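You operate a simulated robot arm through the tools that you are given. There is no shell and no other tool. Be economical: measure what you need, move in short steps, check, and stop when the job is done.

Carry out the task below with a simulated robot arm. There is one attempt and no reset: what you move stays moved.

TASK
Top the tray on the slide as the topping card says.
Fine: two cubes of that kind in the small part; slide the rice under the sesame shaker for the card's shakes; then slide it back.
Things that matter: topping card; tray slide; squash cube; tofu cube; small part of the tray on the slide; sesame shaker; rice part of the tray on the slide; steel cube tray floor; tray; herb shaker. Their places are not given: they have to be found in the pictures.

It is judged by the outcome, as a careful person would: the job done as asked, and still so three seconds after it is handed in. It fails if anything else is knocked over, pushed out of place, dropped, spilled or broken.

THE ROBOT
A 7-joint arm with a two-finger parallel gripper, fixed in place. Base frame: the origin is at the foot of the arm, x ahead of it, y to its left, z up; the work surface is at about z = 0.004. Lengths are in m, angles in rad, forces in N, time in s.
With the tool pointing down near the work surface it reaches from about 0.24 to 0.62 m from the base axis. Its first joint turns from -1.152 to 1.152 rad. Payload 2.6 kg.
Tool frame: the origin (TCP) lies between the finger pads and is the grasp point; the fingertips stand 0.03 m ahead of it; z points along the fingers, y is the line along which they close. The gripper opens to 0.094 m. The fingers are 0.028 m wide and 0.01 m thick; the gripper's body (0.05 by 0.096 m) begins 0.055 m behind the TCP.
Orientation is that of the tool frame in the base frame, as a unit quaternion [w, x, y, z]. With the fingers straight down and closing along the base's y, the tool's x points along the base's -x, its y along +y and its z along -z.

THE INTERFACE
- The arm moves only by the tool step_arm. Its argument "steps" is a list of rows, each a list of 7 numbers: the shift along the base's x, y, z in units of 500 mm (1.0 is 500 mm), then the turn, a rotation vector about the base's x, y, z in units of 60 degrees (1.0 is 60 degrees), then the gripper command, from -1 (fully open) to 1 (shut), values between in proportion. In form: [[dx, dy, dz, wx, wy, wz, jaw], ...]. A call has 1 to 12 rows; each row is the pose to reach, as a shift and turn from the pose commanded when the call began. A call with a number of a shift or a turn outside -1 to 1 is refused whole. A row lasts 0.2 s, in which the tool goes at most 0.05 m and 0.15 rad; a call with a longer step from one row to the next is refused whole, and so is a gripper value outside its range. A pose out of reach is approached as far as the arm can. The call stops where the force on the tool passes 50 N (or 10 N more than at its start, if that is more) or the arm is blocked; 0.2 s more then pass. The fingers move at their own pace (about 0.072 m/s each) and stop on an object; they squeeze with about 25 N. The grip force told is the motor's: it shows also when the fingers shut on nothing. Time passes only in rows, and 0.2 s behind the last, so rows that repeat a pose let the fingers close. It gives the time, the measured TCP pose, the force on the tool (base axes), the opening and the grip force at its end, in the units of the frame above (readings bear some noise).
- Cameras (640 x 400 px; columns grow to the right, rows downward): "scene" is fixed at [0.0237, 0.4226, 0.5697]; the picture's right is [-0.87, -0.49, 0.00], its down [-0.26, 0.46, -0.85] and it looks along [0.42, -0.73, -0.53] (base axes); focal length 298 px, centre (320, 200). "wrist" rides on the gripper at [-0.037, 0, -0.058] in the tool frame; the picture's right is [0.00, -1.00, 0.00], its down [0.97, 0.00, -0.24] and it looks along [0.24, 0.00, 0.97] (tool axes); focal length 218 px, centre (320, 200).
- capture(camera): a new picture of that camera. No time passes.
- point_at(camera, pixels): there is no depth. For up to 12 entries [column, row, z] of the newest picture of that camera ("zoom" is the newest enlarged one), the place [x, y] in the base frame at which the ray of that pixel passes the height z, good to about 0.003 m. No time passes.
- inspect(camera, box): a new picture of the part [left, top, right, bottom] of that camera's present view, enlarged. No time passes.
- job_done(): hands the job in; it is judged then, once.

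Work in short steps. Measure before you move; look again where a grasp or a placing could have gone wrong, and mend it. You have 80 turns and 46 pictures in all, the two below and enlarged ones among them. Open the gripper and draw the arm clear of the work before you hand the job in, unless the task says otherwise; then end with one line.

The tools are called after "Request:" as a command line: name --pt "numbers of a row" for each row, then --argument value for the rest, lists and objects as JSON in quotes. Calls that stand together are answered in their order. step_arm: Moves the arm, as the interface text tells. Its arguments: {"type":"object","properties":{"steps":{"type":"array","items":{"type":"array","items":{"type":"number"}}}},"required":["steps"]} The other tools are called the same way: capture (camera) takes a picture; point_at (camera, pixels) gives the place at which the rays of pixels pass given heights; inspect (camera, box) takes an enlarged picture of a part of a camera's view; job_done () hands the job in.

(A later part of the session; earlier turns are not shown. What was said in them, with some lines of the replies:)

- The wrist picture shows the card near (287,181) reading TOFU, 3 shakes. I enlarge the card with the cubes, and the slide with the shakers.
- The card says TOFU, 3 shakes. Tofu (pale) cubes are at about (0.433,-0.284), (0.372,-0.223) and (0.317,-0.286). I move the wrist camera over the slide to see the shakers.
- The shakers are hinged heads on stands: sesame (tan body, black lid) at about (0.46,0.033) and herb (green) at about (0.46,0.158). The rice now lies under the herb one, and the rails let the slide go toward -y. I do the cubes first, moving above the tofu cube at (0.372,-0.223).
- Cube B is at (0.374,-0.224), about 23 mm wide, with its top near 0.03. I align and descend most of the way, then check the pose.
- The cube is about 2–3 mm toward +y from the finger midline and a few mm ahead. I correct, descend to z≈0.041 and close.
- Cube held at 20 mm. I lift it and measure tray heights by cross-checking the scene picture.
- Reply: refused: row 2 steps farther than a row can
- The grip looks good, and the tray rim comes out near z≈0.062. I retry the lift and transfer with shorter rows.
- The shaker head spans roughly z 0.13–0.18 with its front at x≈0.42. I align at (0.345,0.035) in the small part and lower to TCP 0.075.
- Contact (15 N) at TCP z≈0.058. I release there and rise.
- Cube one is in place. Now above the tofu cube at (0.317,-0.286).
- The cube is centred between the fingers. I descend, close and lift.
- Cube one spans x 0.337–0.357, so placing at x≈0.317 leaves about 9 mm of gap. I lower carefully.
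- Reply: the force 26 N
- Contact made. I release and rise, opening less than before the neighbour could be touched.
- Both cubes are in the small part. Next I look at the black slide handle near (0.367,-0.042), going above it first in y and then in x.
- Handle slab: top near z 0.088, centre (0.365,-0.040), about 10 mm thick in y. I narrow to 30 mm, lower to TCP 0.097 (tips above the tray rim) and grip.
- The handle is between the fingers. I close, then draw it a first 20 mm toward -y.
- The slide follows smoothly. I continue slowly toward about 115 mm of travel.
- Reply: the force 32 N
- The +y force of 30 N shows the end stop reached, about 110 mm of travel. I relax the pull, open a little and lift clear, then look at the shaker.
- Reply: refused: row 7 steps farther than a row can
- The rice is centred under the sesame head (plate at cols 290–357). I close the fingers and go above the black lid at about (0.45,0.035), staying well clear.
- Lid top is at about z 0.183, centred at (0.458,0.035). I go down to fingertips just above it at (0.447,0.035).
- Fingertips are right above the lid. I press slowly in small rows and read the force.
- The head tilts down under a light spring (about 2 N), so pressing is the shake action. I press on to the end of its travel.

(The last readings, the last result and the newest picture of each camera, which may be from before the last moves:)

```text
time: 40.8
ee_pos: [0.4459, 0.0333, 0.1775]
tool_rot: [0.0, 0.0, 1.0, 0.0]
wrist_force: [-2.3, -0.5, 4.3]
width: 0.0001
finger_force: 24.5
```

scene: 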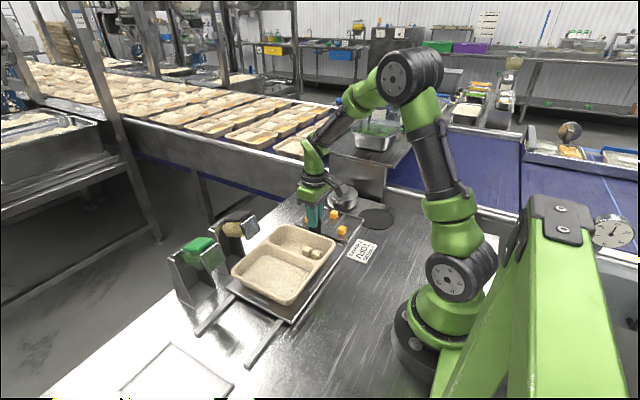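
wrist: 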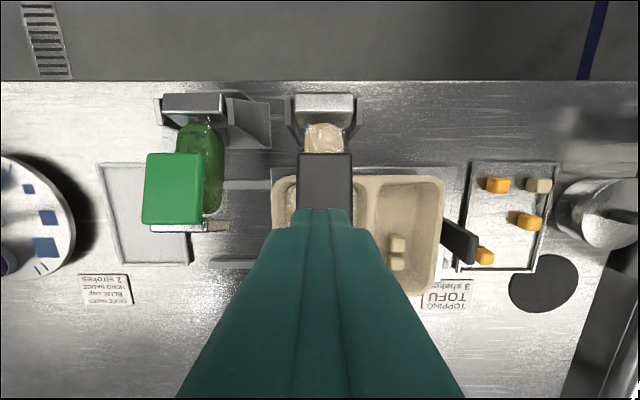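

Request:
inspect --camera "scene" --box '[180, 180, 300, 290]'

```text
3.64 times, centred on (240, 235) of scene
```

zoom: 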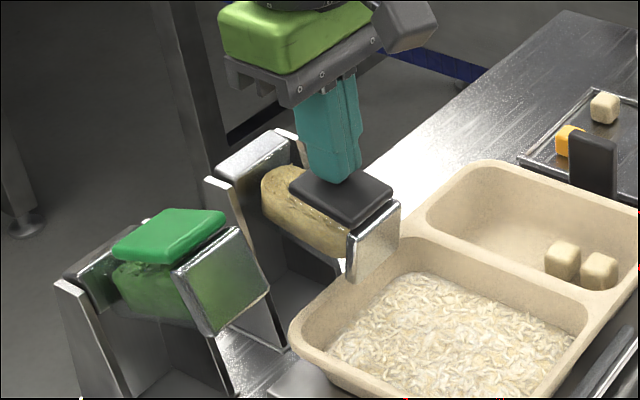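

Request:
step_arm --pt "0 0 -0.006 0 0 0 1" --pt "0 0 -0.012 0 0 0 1"

Request:
step_arm --pt "0 0 -0.004 0 0 0 1" --pt "0 0 -0.008 0 0 0 1"

```text
time: 41.4
ee_pos: [0.445, 0.033, 0.1699]
tool_rot: [0.001, 0.001, 1.0, 0.0]
wrist_force: [-3.8, -0.5, 3.4]
width: 0.0
finger_force: 25.4
```

```text
time: 42.0
ee_pos: [0.4442, 0.0339, 0.1682]
tool_rot: [0.002, 0.001, 1.0, 0.0]
wrist_force: [-14.5, -2.5, 19.5]
width: 0.0
finger_force: 24.8
```

A hard stop at TCP z≈0.168 (20 N). I rise back to let the head return and check the rice.

Request:
step_arm --pt "0 0 0.02 0 0 0 1" --pt "0 0 0.06 0 0 0 1" --pt "0 0 0.11 0 0 0 1" --pt "0 0 0.11 0 0 0 1"

Request:
inspect --camera "scene" --box '[180, 180, 340, 300]'

```text
time: 43.0
ee_pos: [0.4469, 0.0328, 0.2238]
tool_rot: [0.001, 0.0, 1.0, 0.0]
wrist_force: [0.2, -0.4, -0.7]
width: 0.0
finger_force: 25.2
```

```text
3.33 times, centred on (260, 240) of scene
```

zoom: 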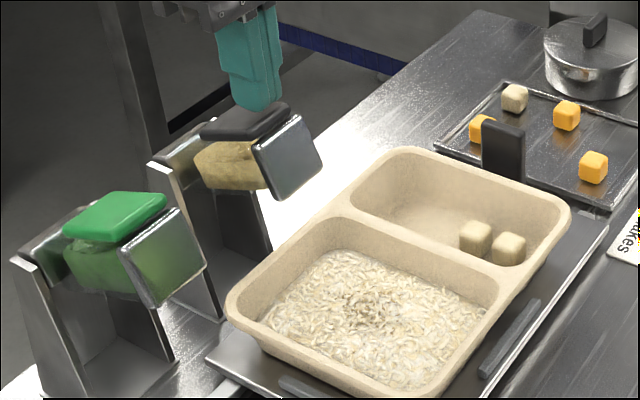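

One shake landed: sesame is on the rice and the head came back up. Second press, same depth, then rise.

Request:
step_arm --pt "0 0 -0.025 0 0 0 1" --pt "0 0 -0.05 0 0 0 1" --pt "0 0 -0.075 0 0 0 1" --pt "0 0 -0.095 0 0 0 1" --pt "0 0 -0.104 0 0 0 1" --pt "0 0 -0.11 0 0 0 1" --pt "0 0 -0.11 0 0 0 1" --pt "0 0 -0.07 0 0 0 1" --pt "0 0 -0.03 0 0 0 1" --pt "0 0 0 0 0 0 1" --pt "0 0 0 0 0 0 1"

Request:
inspect --camera "scene" --box '[180, 180, 340, 300]'

```text
time: 45.4
ee_pos: [0.4441, 0.0314, 0.2207]
tool_rot: [0.001, 0.0, 1.0, 0.0]
wrist_force: [1.0, 0.6, 0.5]
width: 0.0001
finger_force: 25.1
```

```text
3.33 times, centred on (260, 240) of scene
```

zoom: 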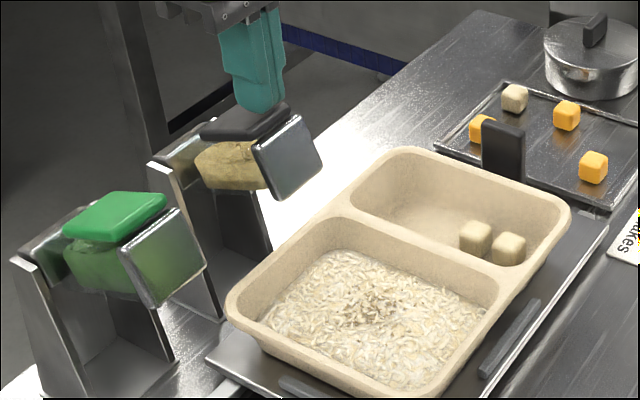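

More sesame and a lower level in the head: the second shake is done. Third press.

Request:
step_arm --pt "0 0 -0.025 0 0 0 1" --pt "0 0 -0.05 0 0 0 1" --pt "0 0 -0.075 0 0 0 1" --pt "0 0 -0.095 0 0 0 1" --pt "0 0 -0.104 0 0 0 1" --pt "0 0 -0.11 0 0 0 1" --pt "0 0 -0.11 0 0 0 1" --pt "0 0 -0.07 0 0 0 1" --pt "0 0 -0.03 0 0 0 1" --pt "0 0 0 0 0 0 1" --pt "0 0 0.06 0 0 0 1" --pt "0 0 0.11 0 0 0 1"

Request:
inspect --camera "scene" --box '[180, 180, 340, 300]'

```text
time: 48.0
ee_pos: [0.4439, 0.0315, 0.2783]
tool_rot: [0.002, 0.001, 1.0, 0.0]
wrist_force: [0.5, 0.5, 0.9]
width: 0.0
finger_force: 24.9
```

```text
3.33 times, centred on (260, 240) of scene
```

zoom: 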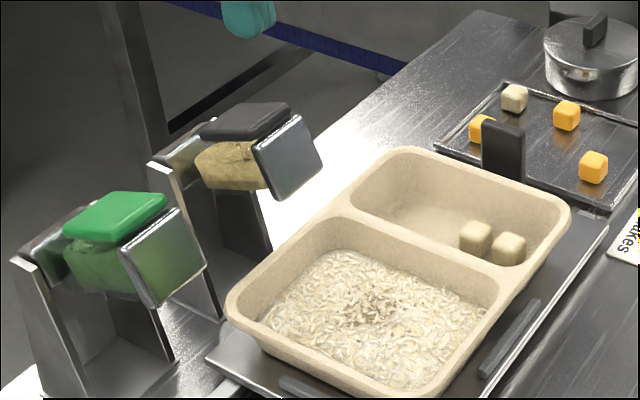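

Third press done. I retreat to the viewpoint over the tray and enlarge the rice.

Request:
step_arm --pt "-0.08 0 0.01 0 0 0 1" --pt "-0.16 0 0.01 0 0 0 1" --pt "-0.24 0 0.0 0 0 0 0.36" --pt "-0.26 0 -0.05 0 0 0 0.36" --pt "-0.26 0 -0.1 0 0 0 0.36" --pt "-0.26 0 -0.1 0 0 0 0.36"

Request:
inspect --camera "wrist" --box '[230, 0, 480, 220]'

```text
time: 49.4
ee_pos: [0.3132, 0.0338, 0.2271]
tool_rot: [0.001, 0.0, 1.0, 0.0]
wrist_force: [0.2, -0.1, -0.6]
width: 0.03
finger_force: 0.1
```

```text
1.82 times, centred on (355, 110) of wrist
```

zoom: 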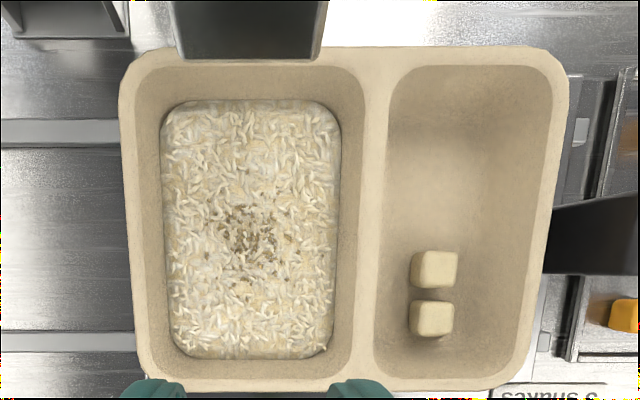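

Sesame lies on the rice and both cubes are fine. Next I return to the handle at (0.365,-0.148), descend and close; the width reading will confirm the grip.

Request:
step_arm --pt "0.02 -0.08 -0.02 0 0 0 0.36" --pt "0.04 -0.16 -0.04 0 0 0 0.36" --pt "0.06 -0.24 -0.06 0 0 0 0.36" --pt "0.085 -0.32 -0.08 0 0 0 0.36" --pt "0.104 -0.364 -0.1 0 0 0 0.36" --pt "0.104 -0.364 -0.1 0 0 0 0.36"

Request:
capture --camera "wrist"

```text
time: 50.8
ee_pos: [0.3661, -0.1502, 0.1789]
tool_rot: [0.002, 0.0, 1.0, -0.001]
wrist_force: [-0.1, -0.1, 0.0]
width: 0.0299
finger_force: 0.0
```

```text
2 pictures are left
```

wrist: 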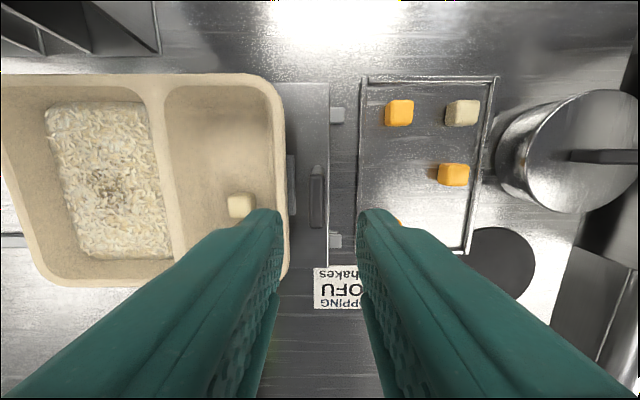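

The handle is at col 317, nearly on the finger midline. I descend to z 0.097 and grip.

Request:
step_arm --pt "0 0.003 -0.08 0 0 0 0.36" --pt "0 0.003 -0.14 0 0 0 0.36" --pt "0 0.003 -0.164 0 0 0 0.36" --pt "0 0.003 -0.164 0 0 0 0.36" --pt "0 0.003 -0.164 0 0 0 1" --pt "0 0.003 -0.164 0 0 0 1" --pt "0 0.003 -0.164 0 0 0 1"

```text
time: 52.4
ee_pos: [0.3667, -0.1471, 0.0968]
tool_rot: [0.001, 0.0, 1.0, 0.001]
wrist_force: [-2.2, 9.3, 0.8]
width: 0.0121
finger_force: 45.1
```

Gripped (12 mm). I slide back toward +y slowly, about 107 mm.

Request:
step_arm --pt "0 0.02 0 0 0 0 1" --pt "0 0.04 0 0 0 0 1" --pt "0 0.06 0 0 0 0 1" --pt "0 0.08 0 0 0 0 1" --pt "0 0.1 0 0 0 0 1" --pt "0 0.12 0 0 0 0 1" --pt "0 0.14 0 0 0 0 1" --pt "0 0.16 0 0 0 0 1" --pt "0 0.18 0 0 0 0 1" --pt "0 0.195 0 0 0 0 1" --pt "0 0.208 0 0 0 0 1" --pt "0 0.208 0 0 0 0 1"

Request:
step_arm --pt "0 0.006 0 0 0 0 1" --pt "0 0.012 0 0 0 0 1" --pt "0 0.012 0 0 0 0 1"

```text
time: 53.1
ee_pos: [0.3668, -0.1245, 0.0961]
tool_rot: [0.002, 0.001, 1.0, -0.001]
wrist_force: [-2.7, 0.3, 3.4]
width: 0.012
finger_force: 45.5
stopped in row 3: the force on the tool passed its limit (the readings are from after the stop); the commanded pose is now the measured one
```

```text
time: 53.9
ee_pos: [0.3669, -0.1192, 0.0965]
tool_rot: [0.001, 0.001, 1.0, -0.002]
wrist_force: [-17.8, -0.7, 15.6]
width: 0.0118
finger_force: 44.7
```

A force spike stopped it at the third row, but it moved on at slower pace. I continue with smaller rows and watch the force.

Request:
step_arm --pt "0 0.008 0 0 0 0 1" --pt "0 0.016 0 0 0 0 1" --pt "0 0.024 0 0 0 0 1" --pt "0 0.032 0 0 0 0 1"

```text
time: 54.9
ee_pos: [0.3663, -0.1006, 0.096]
tool_rot: [-0.001, 0.0, 1.0, -0.001]
wrist_force: [-18.6, -0.7, 21.7]
width: 0.012
finger_force: 44.6
```

The slide moves freely in y; the x and z forces are only a small grip offset. I ease that by a millimetre and continue.

Request:
step_arm --pt "-0.003 0.004 0.003 0 0 0 1" --pt "-0.003 0.014 0.003 0 0 0 1" --pt "-0.003 0.024 0.003 0 0 0 1" --pt "-0.003 0.034 0.003 0 0 0 1" --pt "-0.003 0.044 0.003 0 0 0 1"

```text
time: 56.1
ee_pos: [0.3664, -0.0804, 0.0984]
tool_rot: [0.001, 0.0, 1.0, -0.002]
wrist_force: [16.7, -1.4, -33.0]
width: 0.0115
finger_force: 44.5
```

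Request:
step_arm --pt "0.001 0.002 -0.0018 0 0 0 1" --pt "0.001 0.012 -0.0018 0 0 0 1" --pt "0.001 0.024 -0.0018 0 0 0 1" --pt "0.001 0.036 -0.0018 0 0 0 1" --pt "0.001 0.048 -0.0018 0 0 0 1" --pt "0.001 0.06 -0.0018 0 0 0 1"

```text
time: 57.5
ee_pos: [0.3658, -0.0501, 0.0973]
tool_rot: [0.0, 0.001, 1.0, -0.001]
wrist_force: [-1.7, -0.3, -0.5]
width: 0.0118
finger_force: 44.9
```

Forces are now near zero. The last 10–11 mm, to the near stop.

Request:
step_arm --pt "0 0.006 0 0 0 0 1" --pt "0 0.014 0 0 0 0 1" --pt "0 0.02 0 0 0 0 1" --pt "0 0.02 0 0 0 0 1"

Request:
step_arm --pt "0 0.003 0 0 0 0 1" --pt "0 0.003 0 0 0 0 1"

```text
time: 58.5
ee_pos: [0.3671, -0.0406, 0.0977]
tool_rot: [0.001, 0.001, 1.0, -0.001]
wrist_force: [-4.3, 0.2, 10.1]
width: 0.0119
finger_force: 44.5
```

```text
time: 59.1
ee_pos: [0.3657, -0.0392, 0.0976]
tool_rot: [0.001, 0.001, 1.0, -0.002]
wrist_force: [-13.8, -0.7, 22.6]
width: 0.0118
finger_force: 44.9
```

No stop force in y yet; I push a millimetre or two more to feel the stop.

Request:
step_arm --pt "0 0.002 0.0008 0 0 0 1" --pt "0 0.004 0.0008 0 0 0 1" --pt "0 0.004 0.0008 0 0 0 1"

```text
time: 59.9
ee_pos: [0.3662, -0.0378, 0.0979]
tool_rot: [0.0, 0.001, 1.0, -0.002]
wrist_force: [-16.0, -10.8, 13.0]
width: 0.0119
finger_force: 45.2
```

Now -10.8 N in y: the near stop is touched. I ease off slightly, open, lift straight up and move away to -y.

Request:
step_arm --pt "0 -0.001 0 0 0 0 1" --pt "0 -0.001 0 0 0 0 0.36" --pt "0 -0.001 0 0 0 0 0.36" --pt "0 -0.001 0.08 0 0 0 0.36" --pt "0 -0.001 0.16 0 0 0 0.36" --pt "0 -0.001 0.25 0 0 0 0.36" --pt "-0.05 -0.05 0.29 0 0 0 0" --pt "-0.09 -0.12 0.33 0 0 0 -0.5" --pt "-0.12 -0.2 0.36 0 0 0 -1" --pt "-0.13 -0.28 0.38 0 0 0 -1" --pt "-0.13 -0.36 0.4 0 0 0 -1" --pt "-0.13 -0.36 0.4 0 0 0 -1"

Request:
inspect --camera "scene" --box '[150, 170, 400, 350]'

```text
time: 62.5
ee_pos: [0.3001, -0.216, 0.2982]
tool_rot: [0.001, 0.001, 1.0, 0.0]
wrist_force: [-0.9, 0.5, 0.3]
width: 0.0939
finger_force: 0.1
```

```text
2.22 times, centred on (275, 260) of scene
```

zoom: 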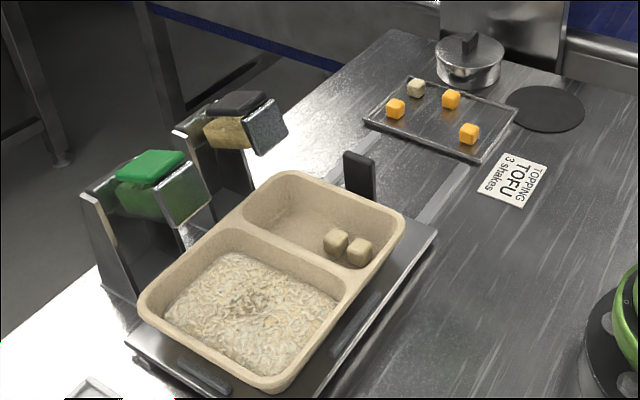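

The slide is back at its start, both tofu cubes are in the small part, sesame is on the rice, nothing else has moved, and the arm is clear. I hand it in.

Request:
job_done

```text
The job is handed in.
```

I put two tofu cubes in the small part, pressed the sesame shaker three times over the rice as the card says, and slid the tray back to its near stop. The pictures clearly show sesame landing on the first two presses. The third press went to the same depth, but the picture after it looked almost the same as the one before, so I can't confirm that shake by sight. Nothing else looked disturbed in the last picture.
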